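You operate a simulated robot arm through the tools that you are given. There is no shell and no other tool.

Carry out the task below with a simulated robot arm. There is one attempt and no reset: what you move stays moved.

## Task
Feed the trip board 3.8 volts at 0.5 amps and turn its trimmer down till the lamp just lights.
Fine: volts and amps set before the output goes on; output off at the end.

Only the result counts: the job must be done as asked and must still hold three seconds after the hand-in. Knocking over, shifting, dropping, spilling or breaking anything else fails it.

## Robot
A 7-joint arm with a two-finger parallel gripper, fixed in place. Base frame: the origin is on the floor under the middle of its stand, x ahead of it, y to its left, z up; the work surface is at about z = 0.753. Lengths are in m, angles in degrees, forces in N, time in s.
It reaches about 1.247 m from its shoulder. Its first joint turns from -132.0 to 132.0 degrees. Payload 3.91 kg.
The TCP is the grasp point between the finger pads, 0.03 m short of the fingertips. In the tool frame z runs along the fingers and y along their closing line. The gripper opens to 0.11 m. The fingers are 0.02 m wide and 0.01 m thick; the gripper's body (0.048 by 0.112 m) begins 0.055 m behind the TCP.
Orientation is told as [roll, pitch, yaw] about the base's x, y, z axes, in that order, counted from this pose: with the fingers straight down and closing along the base's y, the tool's x points along the base's -x, its y along +y and its z along -z.

## Interface
- The arm moves only by the tool send_rows. Its argument "rows" is a list of rows, each a list of 7 numbers: the shift along the base's x, y, z in units of 200 mm (1.0 is 200 mm), then the turn, a rotation vector about the base's x, y, z in units of 120 degrees (1.0 is 120 degrees), then the finger opening in m, from 0 to 0.11. In form: [[tx, ty, tz, ax, ay, az, hand], ...]. A call has 1 to 20 rows; each row is the pose to reach, as a shift and turn from the pose commanded when the call began. A call with a number of a shift or a turn outside -1 to 1 is refused whole. A row lasts 0.2 s, in which the tool goes at most 0.05 m and 8.6 degrees; a call with a longer step from one row to the next is refused whole, and so is a gripper value outside its range. Where a pose cannot be reached the arm comes as near as it can. A force on the tool above 40 N (or 10 N above the force at the start of the call, whichever is more), or a blocked arm, ends the call early, and 0.2 s more pass. The fingers move at their own pace (about 0.108 m/s each) and stop on an object; they squeeze with about 44 N. The grip force told is the motor's: it shows also when the fingers shut on nothing. Time passes only in rows, and 0.2 s behind the last, so rows that repeat a pose let the fingers close. The reply holds the time, the measured pose of the TCP, the force on the tool along the base axes, the opening and the grip force, in the units named above and with some noise, with the torque about the TCP (base axes, N m) and any sound that the robot's microphone picked up.
- Cameras (640 x 400 px; columns grow to the right, rows downward): "scene" is fixed at [0.4059, 0.6501, 1.3516]; the picture's right is [-0.17, -0.98, 0.00], its down [-0.91, 0.16, -0.39] and it looks along [0.39, -0.07, -0.92] (base axes); focal length 312 px, centre (320, 200). "wrist" rides on the gripper at [0.072, 0.017, -0.103] in the tool frame; the picture's right is [-0.23, 0.97, 0.00], its down [-0.76, -0.18, -0.62] and it looks along [-0.61, -0.14, 0.78] (tool axes); focal length 222 px, centre (320, 200). There is no depth. A picture from a camera that has moved, and an enlarged one, comes with that camera's place and axes in the base frame and with its lens. The place of the scene camera against the robot may be out by one fixed shift of up to 0.025 m in any direction.
- capture(camera): a new picture of that camera. It takes no simulated time.
- close_up(camera, box): a new picture of the part [left, top, right, bottom] of that camera's present view, enlarged. It takes no simulated time.
- sign_off(): hands the job in; it is judged then, once.

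Nothing tells you positions but the pictures and the camera data. Unless the task says otherwise, let go and move clear before handing in.

The tools are called as name(argument=value, ...) on one line, values as JSON. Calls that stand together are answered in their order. send_rows: Moves the arm, as the interface text tells. Its arguments: {"type":"object","properties":{"rows":{"type":"array","items":{"type":"array","items":{"type":"number"}}}},"required":["rows"]} The other tools are called the same way: capture (camera) takes a picture; close_up (camera, box) takes an enlarged picture of a part of a camera's view; sign_off () hands the job in.

At the start:

```text
t: 0.0
position: [0.5996, 0.4108, 1.061]
ee_rot: [-0.1, 0.0, 0.0]
ft_force: [-0.9, -0.5, 0.7]
moment: [-0.01, 0.01, -0.01]
opening: 0.1098
grasp_force: 0.0
```

scene: 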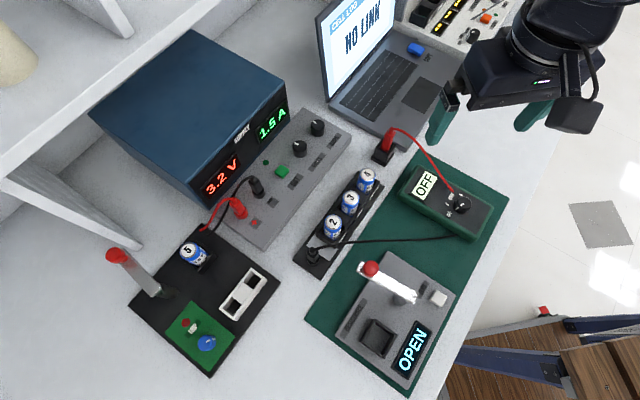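
wrist: 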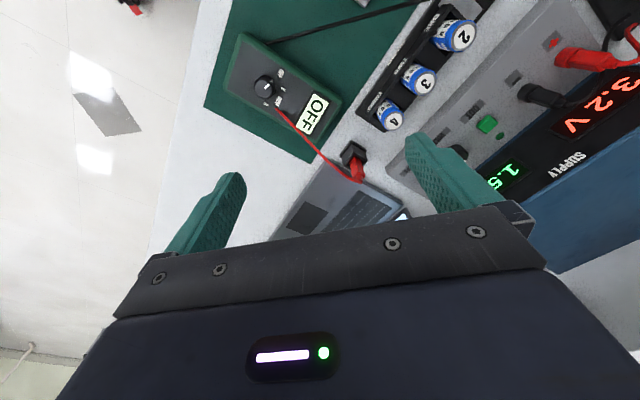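

I see a bench with a power supply reading 3.2 V and 1.5 A, a black board carrying a green sub-board (the trip board, with a lamp and a blue trimmer), a meter, a battery strip and a laptop. I'll take closer pictures of the key areas before moving anything.

close_up(camera="scene", box=[190, 80, 360, 250])

close_up(camera="scene", box=[100, 220, 300, 390])

close_up(camera="scene", box=[290, 150, 500, 390])

close_up(camera="scene", box=[320, 0, 540, 150])

```text
2.35 times, centred on (275, 165) of scene
camera zoom: at [0.4059, 0.6501, 1.3516], right [-0.17, -0.98, 0.0], down [-0.91, 0.16, -0.39], along [0.39, -0.07, -0.92], focal length 735 px, centre (426, 282)
```

zoom: 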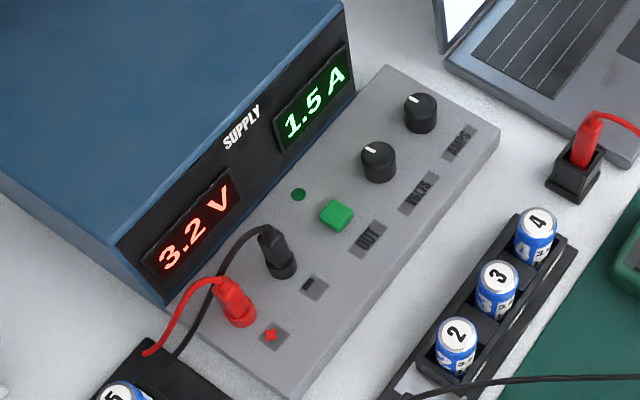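

```text
2.35 times, centred on (200, 305) of scene
camera zoom: at [0.4059, 0.6501, 1.3516], right [-0.17, -0.98, 0.0], down [-0.91, 0.16, -0.39], along [0.39, -0.07, -0.92], focal length 735 px, centre (602, -47)
```

zoom: 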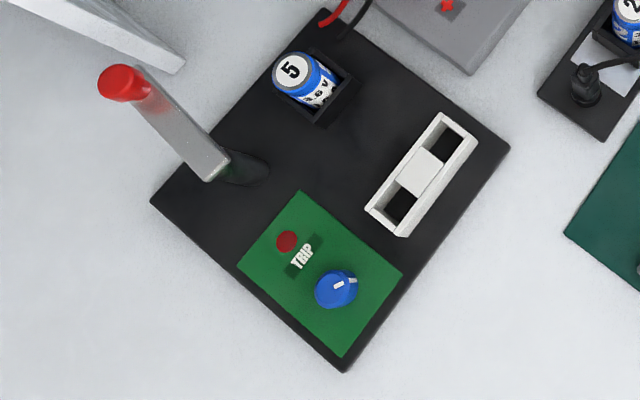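

```text
1.67 times, centred on (395, 270) of scene
camera zoom: at [0.4059, 0.6501, 1.3516], right [-0.17, -0.98, 0.0], down [-0.91, 0.16, -0.39], along [0.39, -0.07, -0.92], focal length 520 px, centre (195, 83)
```

zoom: 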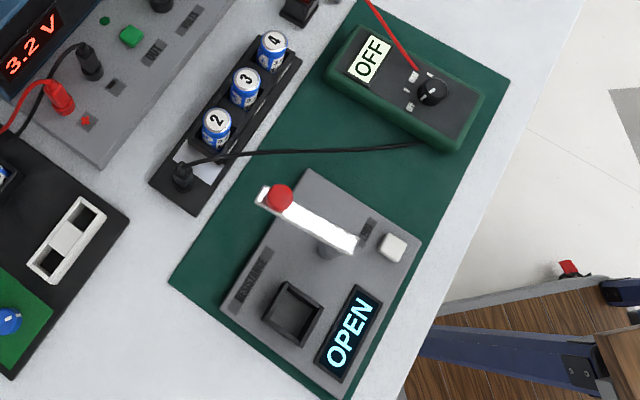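

```text
2.67 times, centred on (430, 75) of scene
camera zoom: at [0.4059, 0.6501, 1.3516], right [-0.17, -0.98, 0.0], down [-0.91, 0.16, -0.39], along [0.39, -0.07, -0.92], focal length 833 px, centre (27, 533)
```

zoom: 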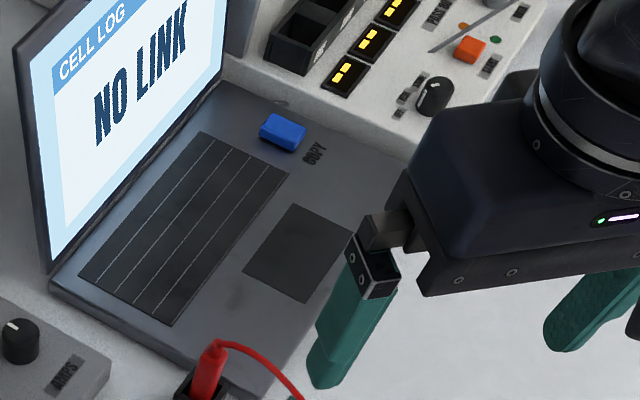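

The supply output indicator looks dark (off). It reads 3.2 V and 1.5 A, so both knobs need turning. I'll swing the wrist camera toward the trip board for a better view of the board and its lever.

send_rows(rows=[[0, 0, 0, 0, 0, 0.07, 0.11], [-0.05, 0.1, 0.05, 0, 0, 0.14, 0.11], [-0.1, 0.2, 0.1, 0, 0, 0.21, 0.11], [-0.15, 0.3, 0.1, 0, 0, 0.28, 0.11], [-0.2, 0.4, 0.1, 0, 0, 0.35, 0.11], [-0.25, 0.5, 0.1, 0, 0, 0.42, 0.11], [-0.3, 0.6, 0.1, 0, 0, 0.49, 0.11], [-0.35, 0.65, 0.1, 0, 0, 0.56, 0.11], [-0.4, 0.65, 0.1, 0, 0, 0.63, 0.11], [-0.45, 0.65, 0.1, 0, 0, 0.7, 0.11], [-0.5, 0.65, 0.1, 0, 0, 0.75, 0.11], [-0.5, 0.65, 0.1, 0, 0, 0.75, 0.11]])

capture(camera="wrist")

capture(camera="scene")

```text
t: 2.6
position: [0.4992, 0.5397, 1.0813]
ee_rot: [-0.1, 0.0, 90.1]
ft_force: [0.2, 1.0, 0.2]
moment: [0.03, 0.02, 0.01]
opening: 0.1098
grasp_force: 0.0
```

```text
taken
camera wrist: at [0.4828, 0.4676, 1.187], right [-0.97, 0.23, 0.0], down [0.18, 0.76, 0.62], along [0.14, 0.61, -0.78], focal length 222 px, centre (320, 200)
```

wrist: 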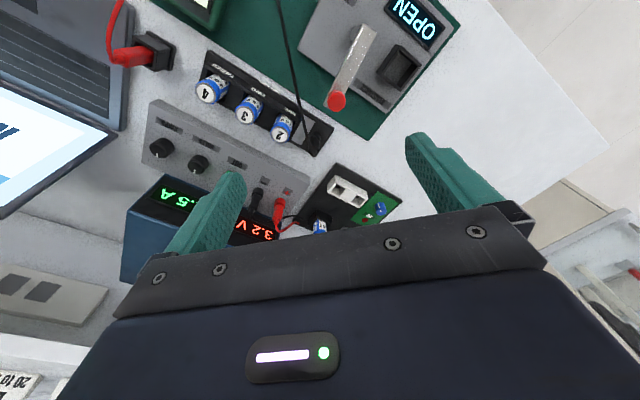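

```text
taken
```

scene: 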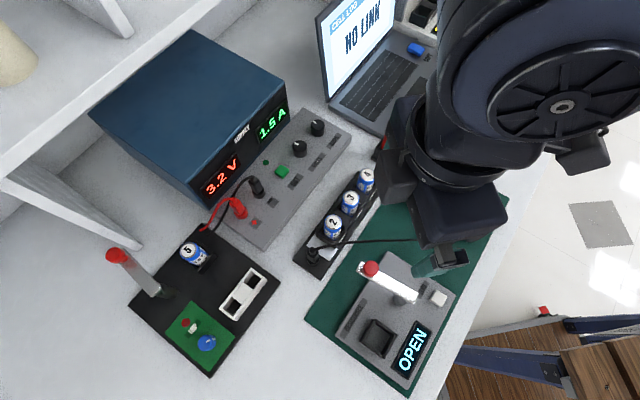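

The wrist view now shows the supply's knobs, the lever and the trip board. I'll enlarge those areas.

close_up(camera="wrist", box=[120, 90, 320, 260])

close_up(camera="wrist", box=[280, 150, 420, 240])

```text
2.35 times, centred on (220, 175) of wrist
camera zoom: at [0.4828, 0.4676, 1.187], right [-0.97, 0.23, 0.0], down [0.18, 0.76, 0.62], along [0.14, 0.61, -0.78], focal length 523 px, centre (555, 259)
```

zoom: 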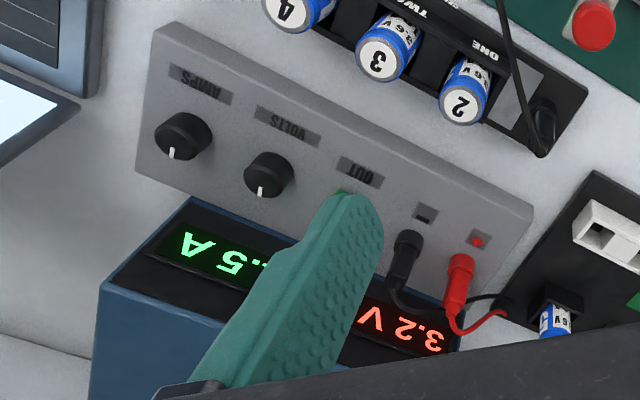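

```text
4.44 times, centred on (350, 195) of wrist
camera zoom: at [0.4828, 0.4676, 1.187], right [-0.97, 0.23, 0.0], down [0.18, 0.76, 0.62], along [0.14, 0.61, -0.78], focal length 987 px, centre (187, 222)
```

zoom: 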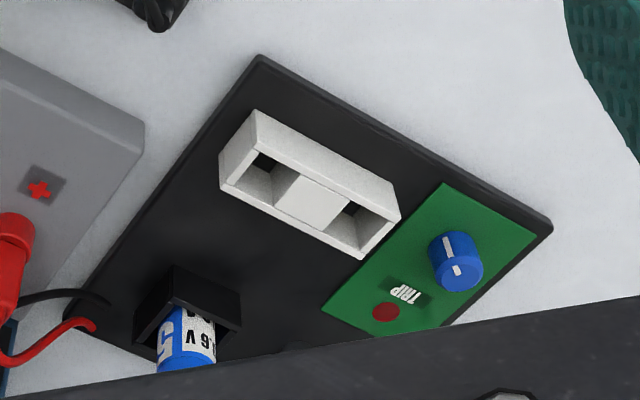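

Triangulated positions so far: VOLTS knob about (0.769, 0.629, 0.79), AMPS about (0.815, 0.583), trimmer about (0.422, 0.835). I'll zoom in on the tray's lever, the white part and the OUT indicator to understand the circuit.

close_up(camera="scene", box=[95, 235, 195, 305])

close_up(camera="scene", box=[200, 255, 290, 325])

close_up(camera="scene", box=[160, 290, 250, 380])

close_up(camera="scene", box=[190, 160, 290, 230])

close_up(camera="scene", box=[250, 100, 350, 190])

```text
5.71 times, centred on (145, 270) of scene
camera zoom: at [0.4059, 0.6501, 1.3516], right [-0.17, -0.98, 0.0], down [-0.91, 0.16, -0.39], along [0.39, -0.07, -0.92], focal length 1784 px, centre (1320, -200)
```

zoom: 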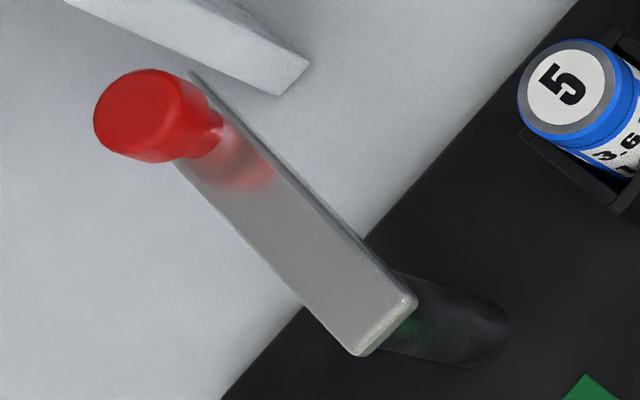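

```text
5.71 times, centred on (245, 290) of scene
camera zoom: at [0.4059, 0.6501, 1.3516], right [-0.17, -0.98, 0.0], down [-0.91, 0.16, -0.39], along [0.39, -0.07, -0.92], focal length 1784 px, centre (749, -314)
```

zoom: 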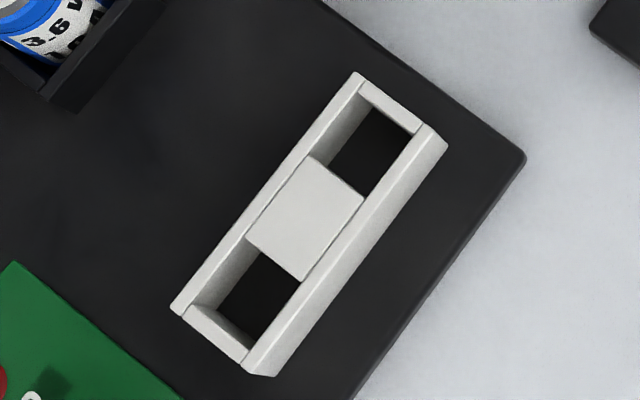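

```text
4.44 times, centred on (205, 335) of scene
camera zoom: at [0.4059, 0.6501, 1.3516], right [-0.17, -0.98, 0.0], down [-0.91, 0.16, -0.39], along [0.39, -0.07, -0.92], focal length 1388 px, centre (831, -400)
```

zoom: 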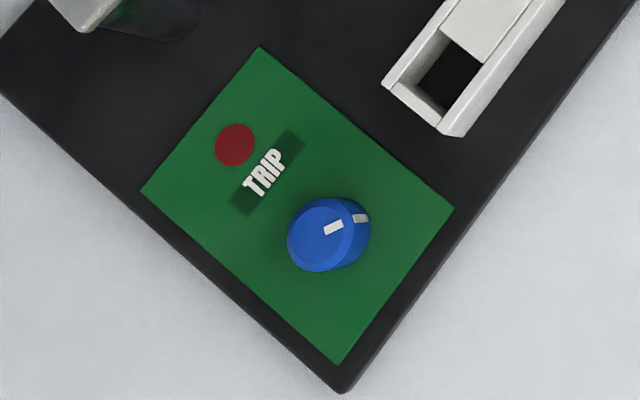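

```text
5.71 times, centred on (240, 195) of scene
camera zoom: at [0.4059, 0.6501, 1.3516], right [-0.17, -0.98, 0.0], down [-0.91, 0.16, -0.39], along [0.39, -0.07, -0.92], focal length 1784 px, centre (777, 229)
```

zoom: 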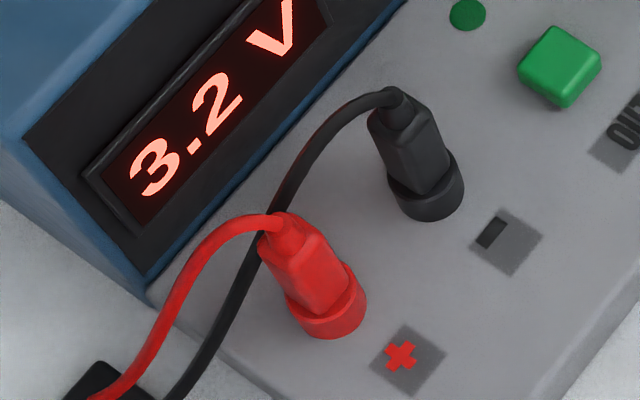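

```text
4.44 times, centred on (300, 145) of scene
camera zoom: at [0.4059, 0.6501, 1.3516], right [-0.17, -0.98, 0.0], down [-0.91, 0.16, -0.39], along [0.39, -0.07, -0.92], focal length 1388 px, centre (409, 444)
```

zoom: 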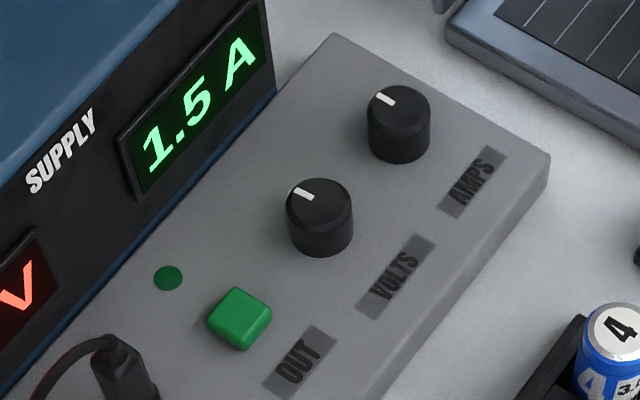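

The white part looks like a slide switch with its block mid-channel, and the tray also has a lever. Before touching anything I'll bring the wrist camera closer to see how the tray works.

send_rows(rows=[[-0.03, 0.14, -0.13, 0, 0, 0, 0.11], [-0.06, 0.28, -0.26, 0, 0, 0, 0.11], [-0.1, 0.42, -0.39, 0, 0, 0, 0.11], [-0.13, 0.56, -0.52, 0, 0, 0, 0.11], [-0.15, 0.7, -0.65, 0, 0, 0, 0.11], [-0.15, 0.7, -0.65, 0, 0, 0, 0.11]])

capture(camera="wrist")

```text
t: 4.0
position: [0.4702, 0.6797, 0.9523]
ee_rot: [0.0, 0.0, 89.9]
ft_force: [0.5, -0.1, 0.3]
moment: [0.01, -0.01, 0.03]
opening: 0.1102
grasp_force: 0.0
```

```text
taken
camera wrist: at [0.4533, 0.6069, 1.0577], right [-0.97, 0.23, 0.0], down [0.18, 0.76, 0.62], along [0.14, 0.61, -0.78], focal length 222 px, centre (320, 200)
```

wrist: 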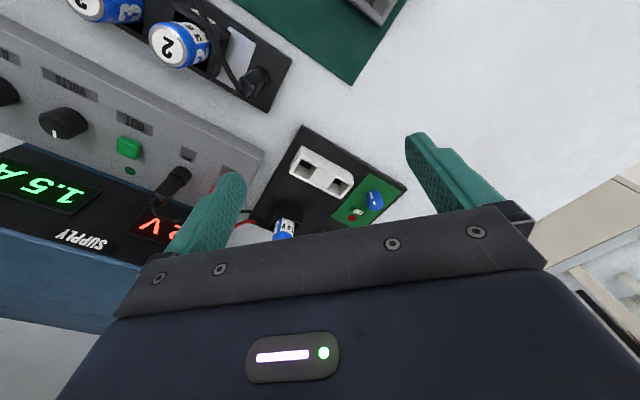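

The gripper body hides the lever, so I'll rise and move over the tray to look more directly down on it.

send_rows(rows=[[0.0, 0.0, 0.2, 0, 0, 0, 0.11], [0.0, 0.1, 0.4, 0, 0, 0, 0.11], [0.05, 0.3, 0.5, 0, 0, 0, 0.11], [0.1, 0.5, 0.5, 0, 0, 0, 0.11], [0.15, 0.6, 0.5, 0, 0, 0, 0.11], [0.15, 0.6, 0.5, 0, 0, 0, 0.11]])

capture(camera="wrist")

close_up(camera="wrist", box=[220, 50, 420, 220])

```text
t: 5.4
position: [0.5002, 0.7998, 1.0526]
ee_rot: [0.1, 0.1, 90.0]
ft_force: [0.5, -0.1, 0.5]
moment: [-0.01, -0.03, 0.04]
opening: 0.11
grasp_force: 0.0
```

```text
taken
camera wrist: at [0.4831, 0.7275, 1.1579], right [-0.97, 0.23, 0.0], down [0.18, 0.76, 0.62], along [0.14, 0.61, -0.78], focal length 222 px, centre (320, 200)
```

wrist: 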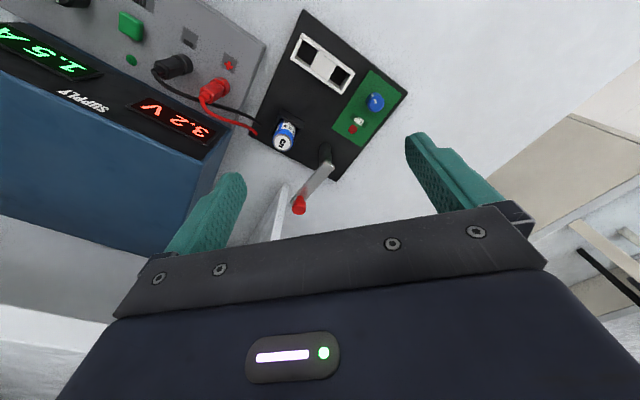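

```text
2.35 times, centred on (320, 135) of wrist
camera zoom: at [0.4831, 0.7275, 1.1579], right [-0.97, 0.23, 0.0], down [0.18, 0.76, 0.62], along [0.14, 0.61, -0.78], focal length 523 px, centre (320, 353)
```

zoom: 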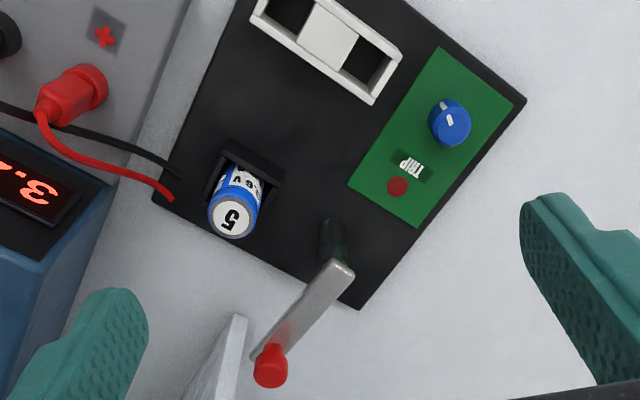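

The tray carries cell 5, a swing lever, the white slide part and the TRIP board with its lamp and blue trimmer. First I'll set the supply, so I'm moving above the VOLTS knob with the fingers' closing line along the panel (yaw 45).

send_rows(rows=[[0.16, -0.1, 0, 0, 0, -0.0625, 0.11], [0.33, -0.21, 0, 0, 0, -0.125, 0.11], [0.5, -0.32, 0, 0, 0, -0.1875, 0.11], [0.66, -0.43, 0, 0, 0, -0.25, 0.11], [0.83, -0.54, -0.05, 0, 0, -0.3125, 0.11], [1.0, -0.65, -0.1, 0, 0, -0.375, 0.11], [1.0, -0.65, -0.1, 0, 0, -0.375, 0.11]])

send_rows(rows=[[0.17, -0.1, -0.1, 0, 0, 0, 0.08], [0.34, -0.2, -0.2, 0, 0, 0, 0.08], [0.34, -0.2, -0.25, 0, 0, 0, 0.08], [0.34, -0.2, -0.25, 0, 0, 0, 0.08]])

capture(camera="wrist")

capture(camera="scene")

```text
t: 7.0
position: [0.7005, 0.6701, 1.0334]
ee_rot: [-0.1, 0.0, 44.9]
ft_force: [-0.4, -0.1, 0.2]
moment: [0.0, 0.0, 0.0]
opening: 0.1099
grasp_force: 0.0
```

```text
t: 8.0
position: [0.7678, 0.6305, 0.982]
ee_rot: [0.0, 0.1, 45.0]
ft_force: [0.4, -0.5, 0.4]
moment: [0.01, 0.03, 0.0]
opening: 0.0799
grasp_force: 0.0
```

```text
taken
camera wrist: at [0.7051, 0.5907, 1.0872], right [-0.53, 0.85, 0.0], down [0.66, 0.41, 0.62], along [0.53, 0.33, -0.78], focal length 222 px, centre (320, 200)
```

wrist: 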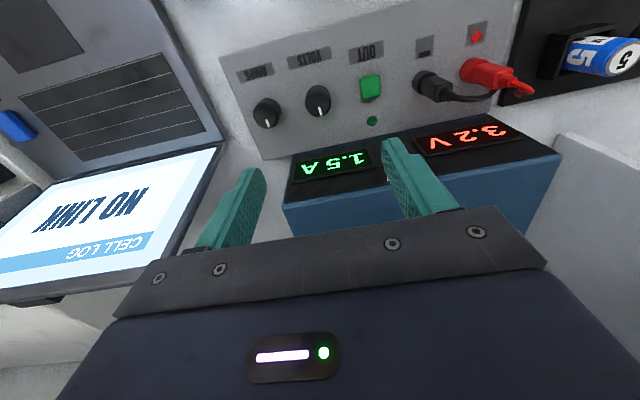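

```text
taken
```

scene: 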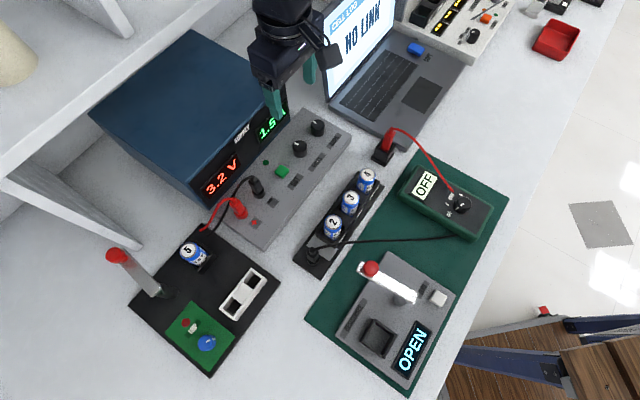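

Both knobs and the OUT button are in the wrist view. I'll zoom in to locate the knobs precisely.

close_up(camera="wrist", box=[230, 40, 410, 150])

close_up(camera="scene", box=[250, 100, 350, 190])

```text
3.56 times, centred on (320, 95) of wrist
camera zoom: at [0.7051, 0.5907, 1.0872], right [-0.53, 0.85, 0.0], down [0.66, 0.41, 0.62], along [0.53, 0.33, -0.78], focal length 790 px, centre (320, 573)
```

zoom: 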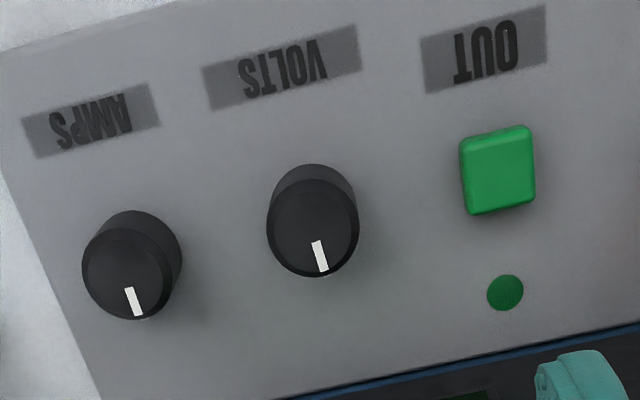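

```text
4.44 times, centred on (300, 145) of scene
camera zoom: at [0.4059, 0.6501, 1.3516], right [-0.17, -0.98, 0.0], down [-0.91, 0.16, -0.39], along [0.39, -0.07, -0.92], focal length 1388 px, centre (409, 444)
```

zoom: 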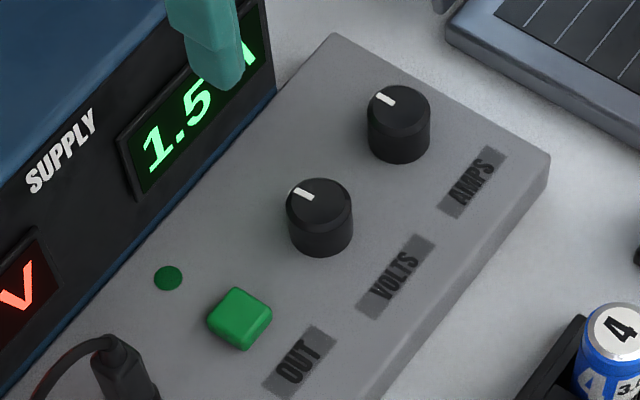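

VOLTS knob top centre works out at about (0.773, 0.630, 0.793), diameter about 32 mm; AMPS at about (0.820, 0.582). I'll descend to just above the VOLTS knob and check alignment.

send_rows(rows=[[0.027, -0.003, -0.2, 0, 0, 0, 0.05], [0.027, -0.003, -0.4, 0, 0, 0, 0.05], [0.027, -0.003, -0.6, 0, 0, 0, 0.05], [0.027, -0.003, -0.65, 0, 0, 0, 0.05]])

capture(camera="wrist")

close_up(camera="scene", box=[240, 60, 360, 190])

```text
t: 9.0
position: [0.7744, 0.6302, 0.8507]
ee_rot: [-0.1, 0.0, 45.0]
ft_force: [-0.5, -0.5, 0.7]
moment: [0.01, 0.0, 0.0]
opening: 0.0502
grasp_force: 0.0
```

```text
taken
camera wrist: at [0.711, 0.5903, 0.956], right [-0.53, 0.85, 0.0], down [0.66, 0.41, 0.62], along [0.53, 0.33, -0.78], focal length 222 px, centre (320, 200)
```

wrist: 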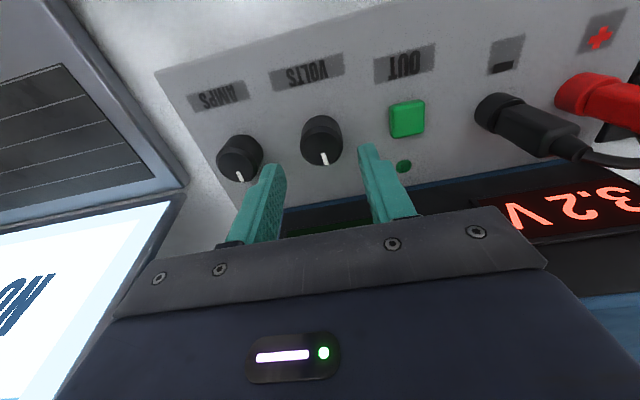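

```text
3.08 times, centred on (300, 125) of scene
camera zoom: at [0.4059, 0.6501, 1.3516], right [-0.17, -0.98, 0.0], down [-0.91, 0.16, -0.39], along [0.39, -0.07, -0.92], focal length 961 px, centre (382, 431)
```

zoom: 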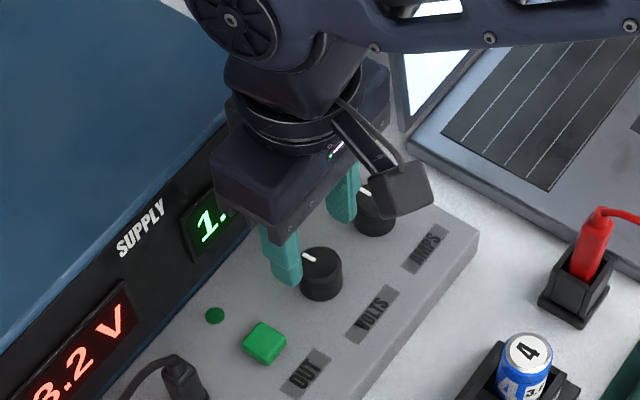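

close_up(camera="wrist", box=[260, 90, 390, 180])

```text
4.44 times, centred on (325, 135) of wrist
camera zoom: at [0.711, 0.5903, 0.956], right [-0.53, 0.85, 0.0], down [0.66, 0.41, 0.62], along [0.53, 0.33, -0.78], focal length 987 px, centre (298, 489)
```

zoom: 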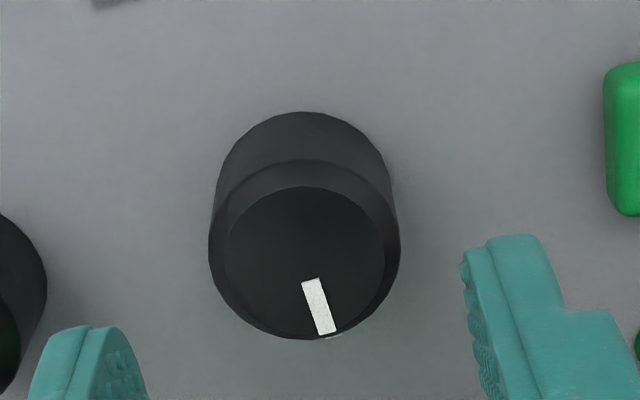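

Alignment looks good, with the knob centred between the fingers. I'll lower around it and close.

send_rows(rows=[[-0.006, -0.002, -0.1, 0, 0, 0, 0.05], [-0.006, -0.002, -0.18, 0, 0, 0, 0.05], [-0.006, -0.002, -0.18, 0, 0, 0, 0.05]])

close_up(camera="wrist", box=[240, 90, 400, 190])

close_up(camera="scene", box=[240, 60, 360, 190])

```text
t: 9.8
position: [0.7727, 0.6299, 0.815]
ee_rot: [0.0, 0.0, 44.9]
ft_force: [-0.2, -0.9, 0.0]
moment: [0.0, -0.03, 0.05]
opening: 0.0502
grasp_force: 0.1
```

```text
4.00 times, centred on (320, 140) of wrist
camera zoom: at [0.7096, 0.5896, 0.9204], right [-0.53, 0.85, 0.0], down [0.66, 0.41, 0.62], along [0.53, 0.33, -0.78], focal length 888 px, centre (320, 440)
```

zoom: 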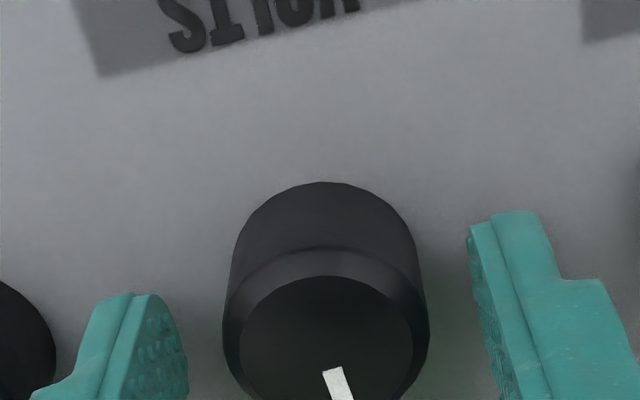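

```text
3.08 times, centred on (300, 125) of scene
camera zoom: at [0.4059, 0.6501, 1.3516], right [-0.17, -0.98, 0.0], down [-0.91, 0.16, -0.39], along [0.39, -0.07, -0.92], focal length 961 px, centre (382, 431)
```

zoom: 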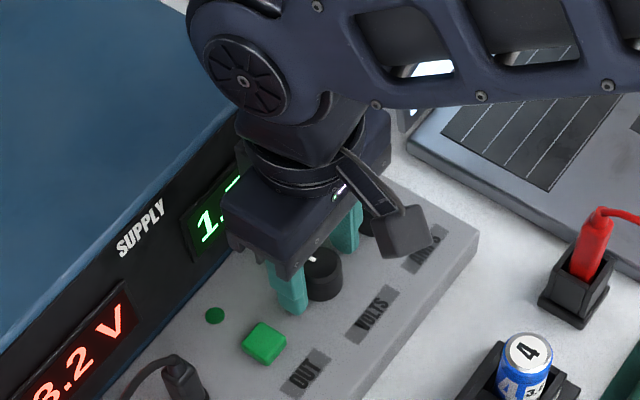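

The fingers straddle the knob evenly with nothing touched. Closing to grip it.

send_rows(rows=[[0, 0, 0, 0, 0, 0, 0.03], [0, 0, 0, 0, 0, 0, 0.0], [0, 0, 0, 0, 0, 0, 0.0]])

capture(camera="scene")

```text
t: 10.6
position: [0.771, 0.63, 0.8158]
ee_rot: [0.0, 0.0, 44.9]
ft_force: [-8.4, 9.0, -0.5]
moment: [0.32, 0.18, 0.01]
opening: 0.0313
grasp_force: 45.0
```

```text
taken
```

scene: 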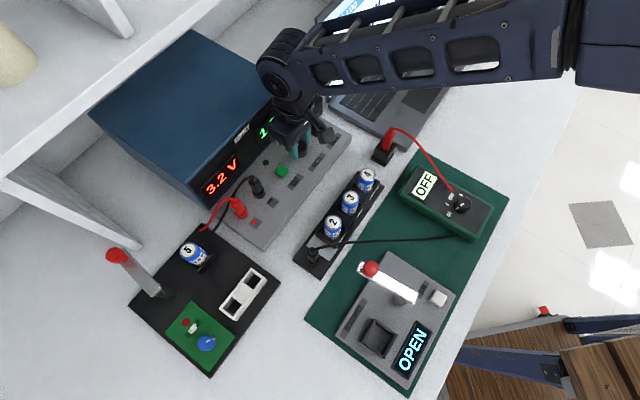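

The grip holds, with a small side load because the knob sits about 1 mm off the finger centre. I'll trim that off, then turn about 8° clockwise and read the volts.

send_rows(rows=[[-0.006, 0.006, 0, 0, 0, 0, 0.0], [-0.006, 0.006, 0, 0, 0, 0, 0.0]])

send_rows(rows=[[0, 0, 0, 0, 0, -0.035, 0.0], [0, 0, 0, 0, 0, -0.07, 0.0], [0, 0, 0, 0, 0, -0.07, 0.0]])

close_up(camera="scene", box=[190, 80, 350, 210])

```text
t: 11.2
position: [0.7721, 0.6305, 0.8151]
ee_rot: [0.0, 0.0, 45.0]
ft_force: [-2.3, 3.7, -2.3]
moment: [0.13, 0.07, -0.03]
opening: 0.0313
grasp_force: 45.1
```

```text
t: 12.0
position: [0.7726, 0.6297, 0.815]
ee_rot: [0.0, 0.0, 36.5]
ft_force: [5.3, -0.6, -7.4]
moment: [0.04, -0.45, -0.02]
opening: 0.0314
grasp_force: 45.1
```

```text
3.08 times, centred on (270, 145) of scene
camera zoom: at [0.4059, 0.6501, 1.3516], right [-0.17, -0.98, 0.0], down [-0.91, 0.16, -0.39], along [0.39, -0.07, -0.92], focal length 961 px, centre (474, 369)
```

zoom: 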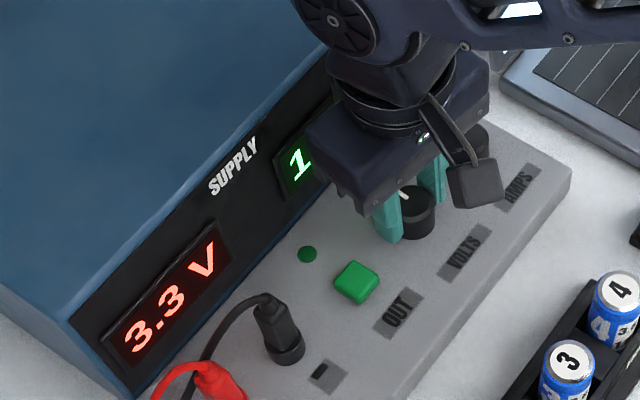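

Clockwise raises the volts: about 8.4° took it from 3.2 to 3.3. Continuing in larger steps.

send_rows(rows=[[0, 0, 0, 0, 0, -0.05, 0.0], [0, 0, 0, 0, 0, -0.1, 0.0], [0, 0, 0, 0, 0, -0.14, 0.0], [0, 0, 0, 0, 0, -0.14, 0.0]])

close_up(camera="scene", box=[190, 80, 350, 210])

```text
t: 13.0
position: [0.7725, 0.6306, 0.8152]
ee_rot: [-0.1, 0.0, 19.7]
ft_force: [13.1, -10.2, -12.0]
moment: [-0.31, -0.71, 0.03]
opening: 0.0313
grasp_force: 45.0
```

```text
3.08 times, centred on (270, 145) of scene
camera zoom: at [0.4059, 0.6501, 1.3516], right [-0.17, -0.98, 0.0], down [-0.91, 0.16, -0.39], along [0.39, -0.07, -0.92], focal length 961 px, centre (474, 369)
```

zoom: 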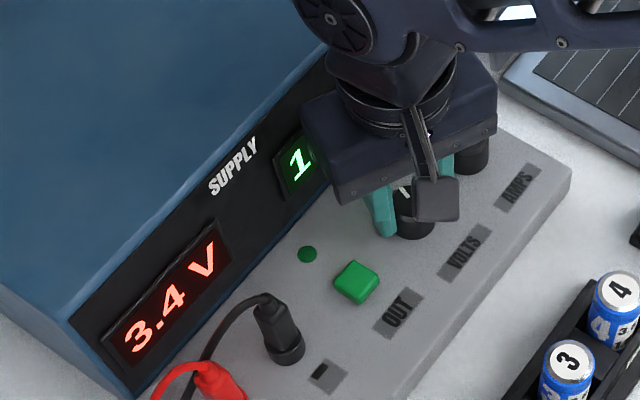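

About 0.01 V per degree, so roughly 40° more is needed. I'll relieve the side load with a small shift and keep turning.

send_rows(rows=[[0.01, -0.008, -0.005, 0, 0, 0, 0.0], [0.01, -0.008, -0.005, 0, 0, -0.06, 0.0], [0.01, -0.008, -0.005, 0, 0, -0.12, 0.0], [0.01, -0.008, -0.005, 0, 0, -0.165, 0.0], [0.01, -0.008, -0.005, 0, 0, -0.165, 0.0]])

close_up(camera="scene", box=[190, 80, 350, 210])

```text
t: 14.2
position: [0.7717, 0.6289, 0.8153]
ee_rot: [0.0, 0.0, 0.0]
ft_force: [-12.7, -16.4, 4.5]
moment: [-0.56, 0.55, 0.05]
opening: 0.0313
grasp_force: 44.6
```

```text
3.08 times, centred on (270, 145) of scene
camera zoom: at [0.4059, 0.6501, 1.3516], right [-0.17, -0.98, 0.0], down [-0.91, 0.16, -0.39], along [0.39, -0.07, -0.92], focal length 961 px, centre (474, 369)
```

zoom: 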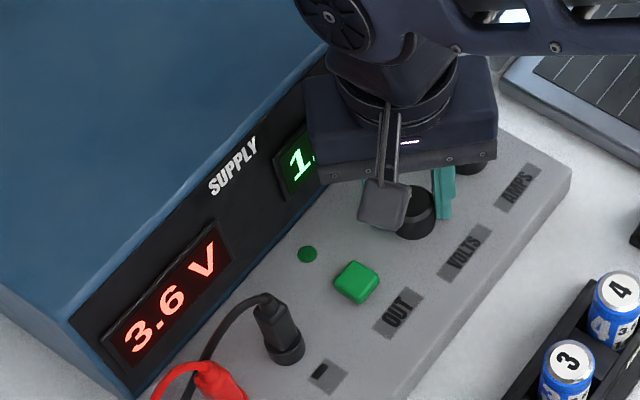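

At 3.6 V after 45°. The side forces suggest the knob axis is about 6 mm toward the user from the finger centre, so I'll compensate while turning further.

send_rows(rows=[[-0.003, -0.015, 0, 0, 0, 0, 0.0], [-0.003, -0.019, 0, 0, 0, -0.05, 0.0], [-0.003, -0.023, 0, 0, 0, -0.1, 0.0], [-0.003, -0.023, 0, 0, 0, -0.1, 0.0]])

close_up(camera="scene", box=[190, 80, 350, 210])

```text
t: 15.0
position: [0.7729, 0.6296, 0.8152]
ee_rot: [0.3, -0.1, -9.2]
ft_force: [6.1, 11.9, -10.0]
moment: [0.07, -0.89, -0.01]
opening: 0.0313
grasp_force: 44.8
stopped in row 3: the force on the tool passed its limit at 43 N (the readings are from after the stop); the commanded pose is now the measured one
```

```text
3.08 times, centred on (270, 145) of scene
camera zoom: at [0.4059, 0.6501, 1.3516], right [-0.17, -0.98, 0.0], down [-0.91, 0.16, -0.39], along [0.39, -0.07, -0.92], focal length 961 px, centre (474, 369)
```

zoom: 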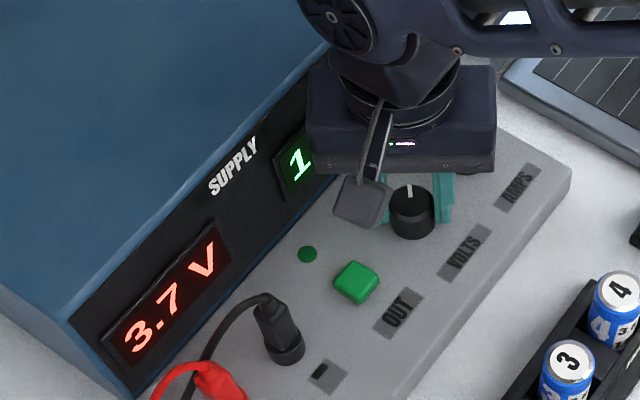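

Over-corrected: the force stop triggered, but the display now reads 3.7 V. I'll ease the small residual load and turn a bit further.

send_rows(rows=[[0.003, 0.004, -0.002, 0, 0, 0, 0.0], [0.003, 0.004, -0.002, 0, 0, -0.04, 0.0], [0.003, 0.004, -0.002, 0, 0, -0.04, 0.0]])

close_up(camera="scene", box=[190, 80, 350, 210])

```text
t: 15.8
position: [0.7719, 0.6295, 0.8151]
ee_rot: [0.3, -0.1, -14.0]
ft_force: [-5.9, 0.1, -5.8]
moment: [0.06, 0.69, -0.01]
opening: 0.0311
grasp_force: 44.6
```

```text
3.08 times, centred on (270, 145) of scene
camera zoom: at [0.4059, 0.6501, 1.3516], right [-0.17, -0.98, 0.0], down [-0.91, 0.16, -0.39], along [0.39, -0.07, -0.92], focal length 961 px, centre (474, 369)
```

zoom: 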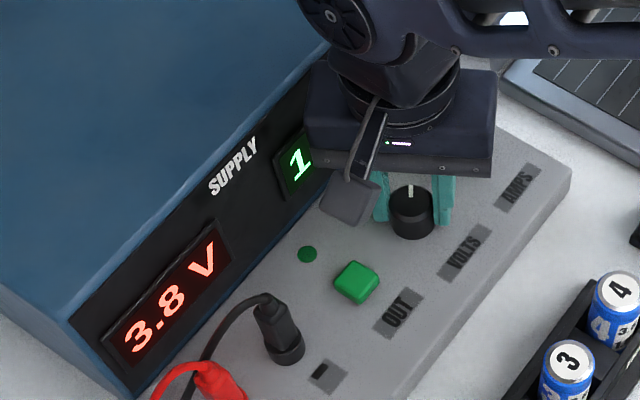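

Reads 3.8 V, having only just crossed over. I'll turn about 2.5° more to sit nearer mid-band.

send_rows(rows=[[0, 0, 0, 0, 0, -0.022, 0.0], [0, 0, 0, 0, 0, -0.022, 0.0]])

close_up(camera="scene", box=[190, 80, 350, 210])

close_up(camera="wrist", box=[240, 100, 400, 220])

```text
t: 16.4
position: [0.7716, 0.6292, 0.8145]
ee_rot: [0.4, -0.1, -16.6]
ft_force: [-10.1, -4.1, -5.7]
moment: [-0.27, 0.33, 0.05]
opening: 0.0313
grasp_force: 45.0
```

```text
3.08 times, centred on (270, 145) of scene
camera zoom: at [0.4059, 0.6501, 1.3516], right [-0.17, -0.98, 0.0], down [-0.91, 0.16, -0.39], along [0.39, -0.07, -0.92], focal length 961 px, centre (474, 369)
```

zoom: 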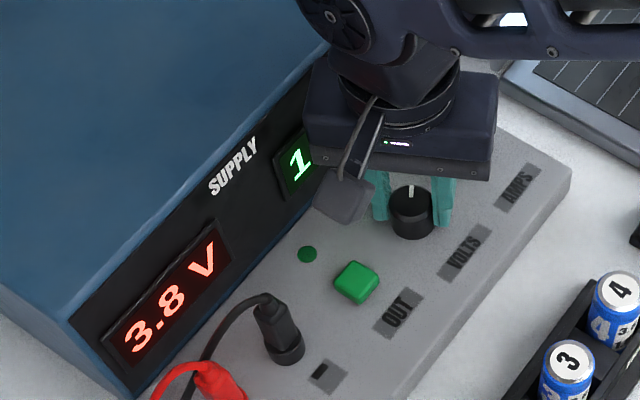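

```text
3.33 times, centred on (320, 160) of wrist
camera zoom: at [0.7072, 0.6646, 0.9205], right [0.5, 0.87, 0.01], down [0.68, -0.39, 0.62], along [0.54, -0.31, -0.78], focal length 740 px, centre (320, 333)
```

zoom: 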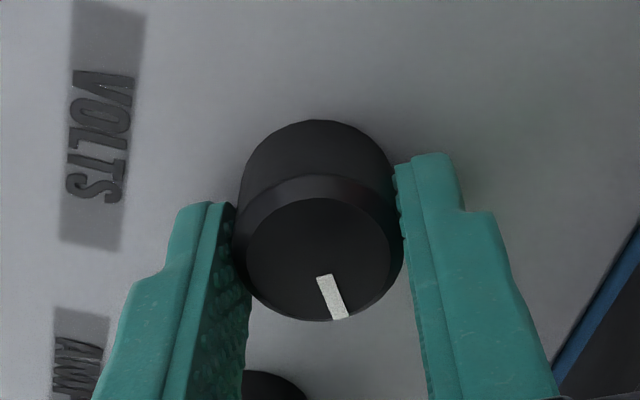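

VOLTS is set at 3.8. I'll let go, lift clear and re-check the reading.

send_rows(rows=[[0, 0, 0, 0, 0, 0, 0.04], [0, 0, 0, 0, 0, 0, 0.05], [0, 0, 0, 0, 0, 0, 0.05]])

send_rows(rows=[[0, 0, 0.1, 0, 0, 0, 0.05], [0, 0, 0.25, 0, 0, 0, 0.05], [0.11, -0.11, 0.4, 0, 0, 0, 0.05], [0.22, -0.235, 0.4, 0, 0, 0, 0.05], [0.22, -0.235, 0.4, 0, 0, 0, 0.05]])

close_up(camera="scene", box=[190, 80, 350, 210])

capture(camera="wrist")

```text
t: 17.2
position: [0.7727, 0.6285, 0.8162]
ee_rot: [0.3, -0.1, -16.5]
ft_force: [0.4, -0.4, -0.1]
moment: [-0.01, -0.01, 0.0]
opening: 0.05
grasp_force: 0.0
```

```text
t: 18.4
position: [0.8174, 0.5822, 0.8968]
ee_rot: [0.4, -0.1, -16.7]
ft_force: [-0.3, 0.0, -0.4]
moment: [0.0, -0.01, -0.03]
opening: 0.0502
grasp_force: 0.1
```

```text
3.08 times, centred on (270, 145) of scene
camera zoom: at [0.4059, 0.6501, 1.3516], right [-0.17, -0.98, 0.0], down [-0.91, 0.16, -0.39], along [0.39, -0.07, -0.92], focal length 961 px, centre (474, 369)
```

zoom: 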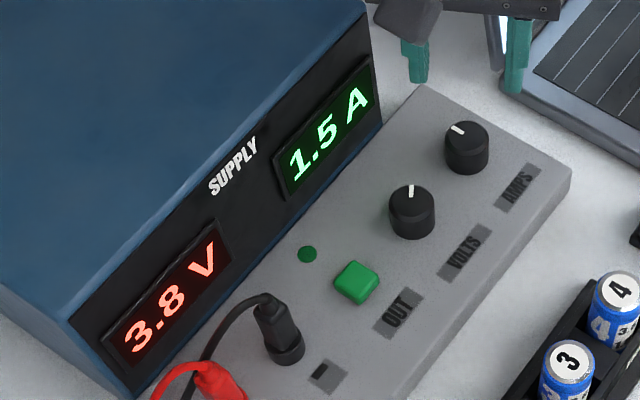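

```text
taken
camera wrist: at [0.7517, 0.6176, 1.0021], right [0.5, 0.87, 0.01], down [0.68, -0.39, 0.62], along [0.54, -0.3, -0.78], focal length 222 px, centre (320, 200)
```

wrist: 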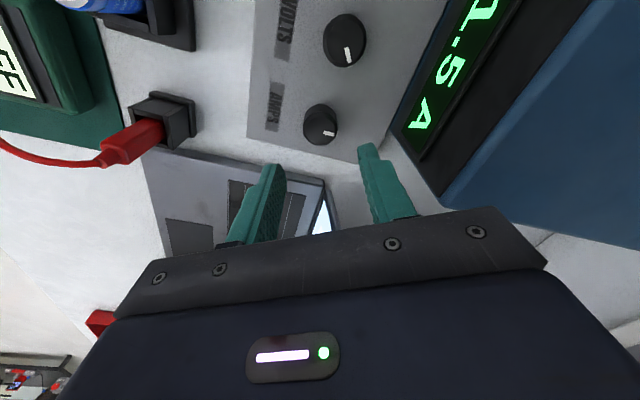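

VOLTS still reads 3.8 V. The gripper is now above the AMPS knob; I'll turn it to yaw −30 to leave room for a long counter-clockwise turn, then check alignment.

send_rows(rows=[[-0.0075, 0, 0, -0.003, 0.001, -0.055, 0.05], [-0.0075, 0, 0, -0.003, 0.001, -0.111, 0.05], [-0.0075, 0, 0, -0.003, 0.001, -0.111, 0.05]])

close_up(camera="wrist", box=[240, 80, 400, 190])

capture(camera="scene")

```text
t: 19.2
position: [0.8136, 0.5836, 0.8963]
ee_rot: [0.0, 0.0, -30.0]
ft_force: [0.1, 0.7, -0.9]
moment: [-0.02, -0.01, 0.0]
opening: 0.0502
grasp_force: 0.1
```

```text
3.64 times, centred on (320, 135) of wrist
camera zoom: at [0.7604, 0.6324, 1.0014], right [0.68, 0.73, 0.0], down [0.57, -0.53, 0.63], along [0.46, -0.43, -0.78], focal length 808 px, centre (320, 436)
```

zoom: 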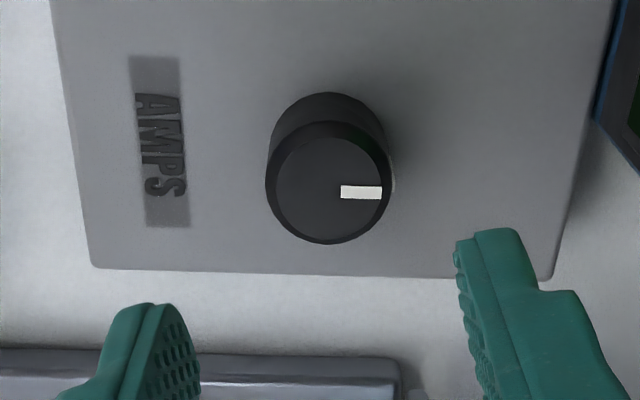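

```text
taken
```

scene: 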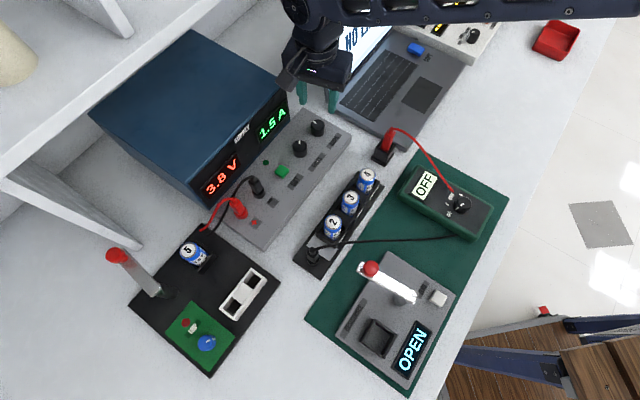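

The AMPS knob is at about (0.817, 0.582). I'll shift 3 mm, lower and grip it.

send_rows(rows=[[0.013, 0.0015, -0.12, 0, 0, 0, 0.05], [0.013, 0.0015, -0.25, 0, 0, 0, 0.05], [0.013, 0.0015, -0.36, 0, 0, 0, 0.05], [0.013, 0.0015, -0.405, 0, 0, 0, 0.05], [0.013, 0.0015, -0.405, 0, 0, 0, 0.05]])

close_up(camera="wrist", box=[240, 100, 400, 220])

close_up(camera="scene", box=[230, 20, 390, 160])

```text
t: 20.4
position: [0.8169, 0.5822, 0.8158]
ee_rot: [0.0, -0.1, -29.9]
ft_force: [-0.7, -0.4, 0.2]
moment: [-0.02, 0.0, 0.0]
opening: 0.0501
grasp_force: 0.0
```

```text
3.33 times, centred on (320, 160) of wrist
camera zoom: at [0.7629, 0.6323, 0.9196], right [0.68, 0.73, 0.0], down [0.57, -0.53, 0.63], along [0.46, -0.43, -0.78], focal length 740 px, centre (320, 333)
```

zoom: 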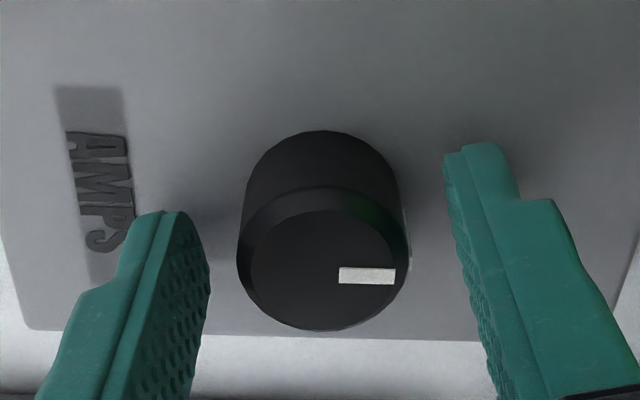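

```text
2.86 times, centred on (310, 90) of scene
camera zoom: at [0.4059, 0.6501, 1.3516], right [-0.17, -0.98, 0.0], down [-0.91, 0.16, -0.39], along [0.39, -0.07, -0.92], focal length 892 px, centre (349, 514)
```

zoom: 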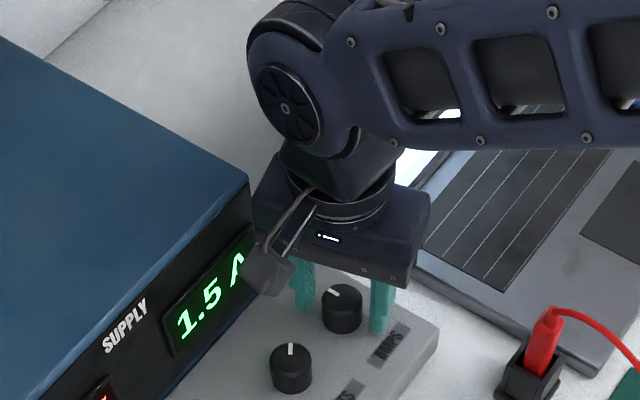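

send_rows(rows=[[0, 0, 0, 0, 0, 0, 0.03], [0, 0, 0, 0, 0, 0, 0.0], [0, 0, 0, 0, 0, 0, 0.0]])

send_rows(rows=[[0, 0, 0, 0, 0, 0.06, 0.0], [0, 0, 0, 0, 0, 0.12, 0.0], [0, 0, 0, 0, 0, 0.12, 0.0]])

close_up(camera="scene", box=[190, 80, 350, 210])

```text
t: 21.2
position: [0.8184, 0.5832, 0.8141]
ee_rot: [0.0, -0.1, -29.9]
ft_force: [5.4, 6.9, -1.2]
moment: [0.28, -0.19, 0.0]
opening: 0.0314
grasp_force: 45.4
```

```text
t: 22.0
position: [0.8172, 0.5827, 0.815]
ee_rot: [0.0, -0.2, -15.6]
ft_force: [5.9, 7.0, -2.6]
moment: [0.25, 0.01, -0.02]
opening: 0.0314
grasp_force: 45.1
```

```text
3.08 times, centred on (270, 145) of scene
camera zoom: at [0.4059, 0.6501, 1.3516], right [-0.17, -0.98, 0.0], down [-0.91, 0.16, -0.39], along [0.39, -0.07, -0.92], focal length 961 px, centre (474, 369)
```

zoom: 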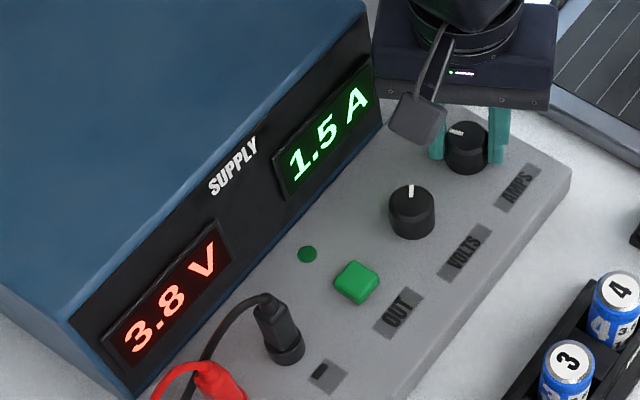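

AMPS still reads 1.5 after 14°, so its scale is coarser per degree. I'll keep turning counter-clockwise.

send_rows(rows=[[0.004, 0.005, 0, 0, 0, 0.06, 0.0], [0.004, 0.005, 0, 0, 0, 0.12, 0.0], [0.004, 0.005, 0, 0, 0, 0.18, 0.0], [0.004, 0.005, 0, 0, 0, 0.24, 0.0], [0.004, 0.005, 0, 0, 0, 0.24, 0.0]])

close_up(camera="scene", box=[190, 80, 350, 210])

```text
t: 23.2
position: [0.8167, 0.5822, 0.8134]
ee_rot: [-0.1, 0.0, 13.3]
ft_force: [-21.4, -27.3, 3.8]
moment: [-0.91, 1.02, 0.0]
opening: 0.0312
grasp_force: 44.7
```

```text
3.08 times, centred on (270, 145) of scene
camera zoom: at [0.4059, 0.6501, 1.3516], right [-0.17, -0.98, 0.0], down [-0.91, 0.16, -0.39], along [0.39, -0.07, -0.92], focal length 961 px, centre (474, 369)
```

zoom: 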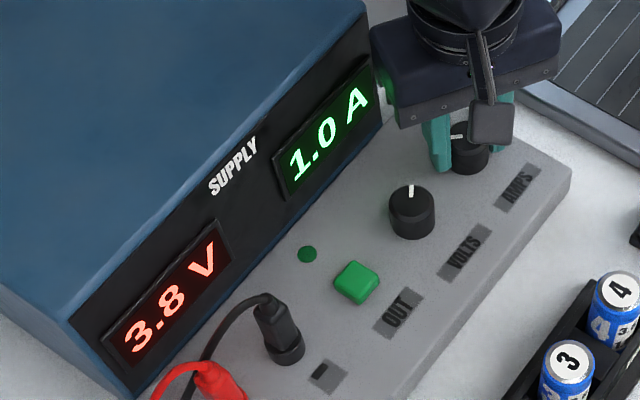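

Now 1.0 A. I'll first relieve the side load, then continue.

send_rows(rows=[[-0.006, -0.008, 0, 0, 0, 0, 0.0], [-0.006, -0.008, 0, 0, 0, 0, 0.0]])

close_up(camera="scene", box=[190, 80, 350, 210])

```text
t: 23.8
position: [0.8171, 0.5825, 0.8145]
ee_rot: [0.0, -0.2, 13.2]
ft_force: [-3.3, -6.1, -7.6]
moment: [0.05, -0.2, 0.01]
opening: 0.0313
grasp_force: 44.9
```

```text
3.08 times, centred on (270, 145) of scene
camera zoom: at [0.4059, 0.6501, 1.3516], right [-0.17, -0.98, 0.0], down [-0.91, 0.16, -0.39], along [0.39, -0.07, -0.92], focal length 961 px, centre (474, 369)
```

zoom: 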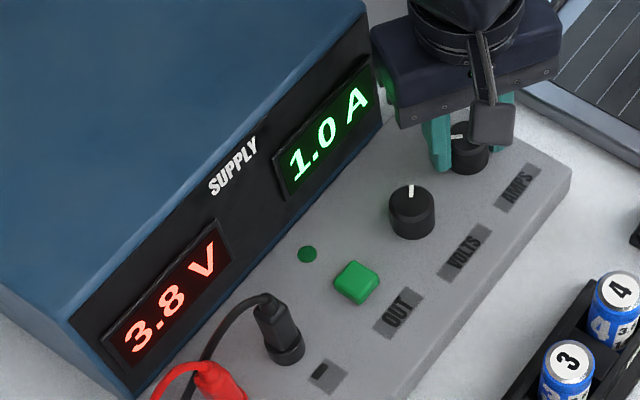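

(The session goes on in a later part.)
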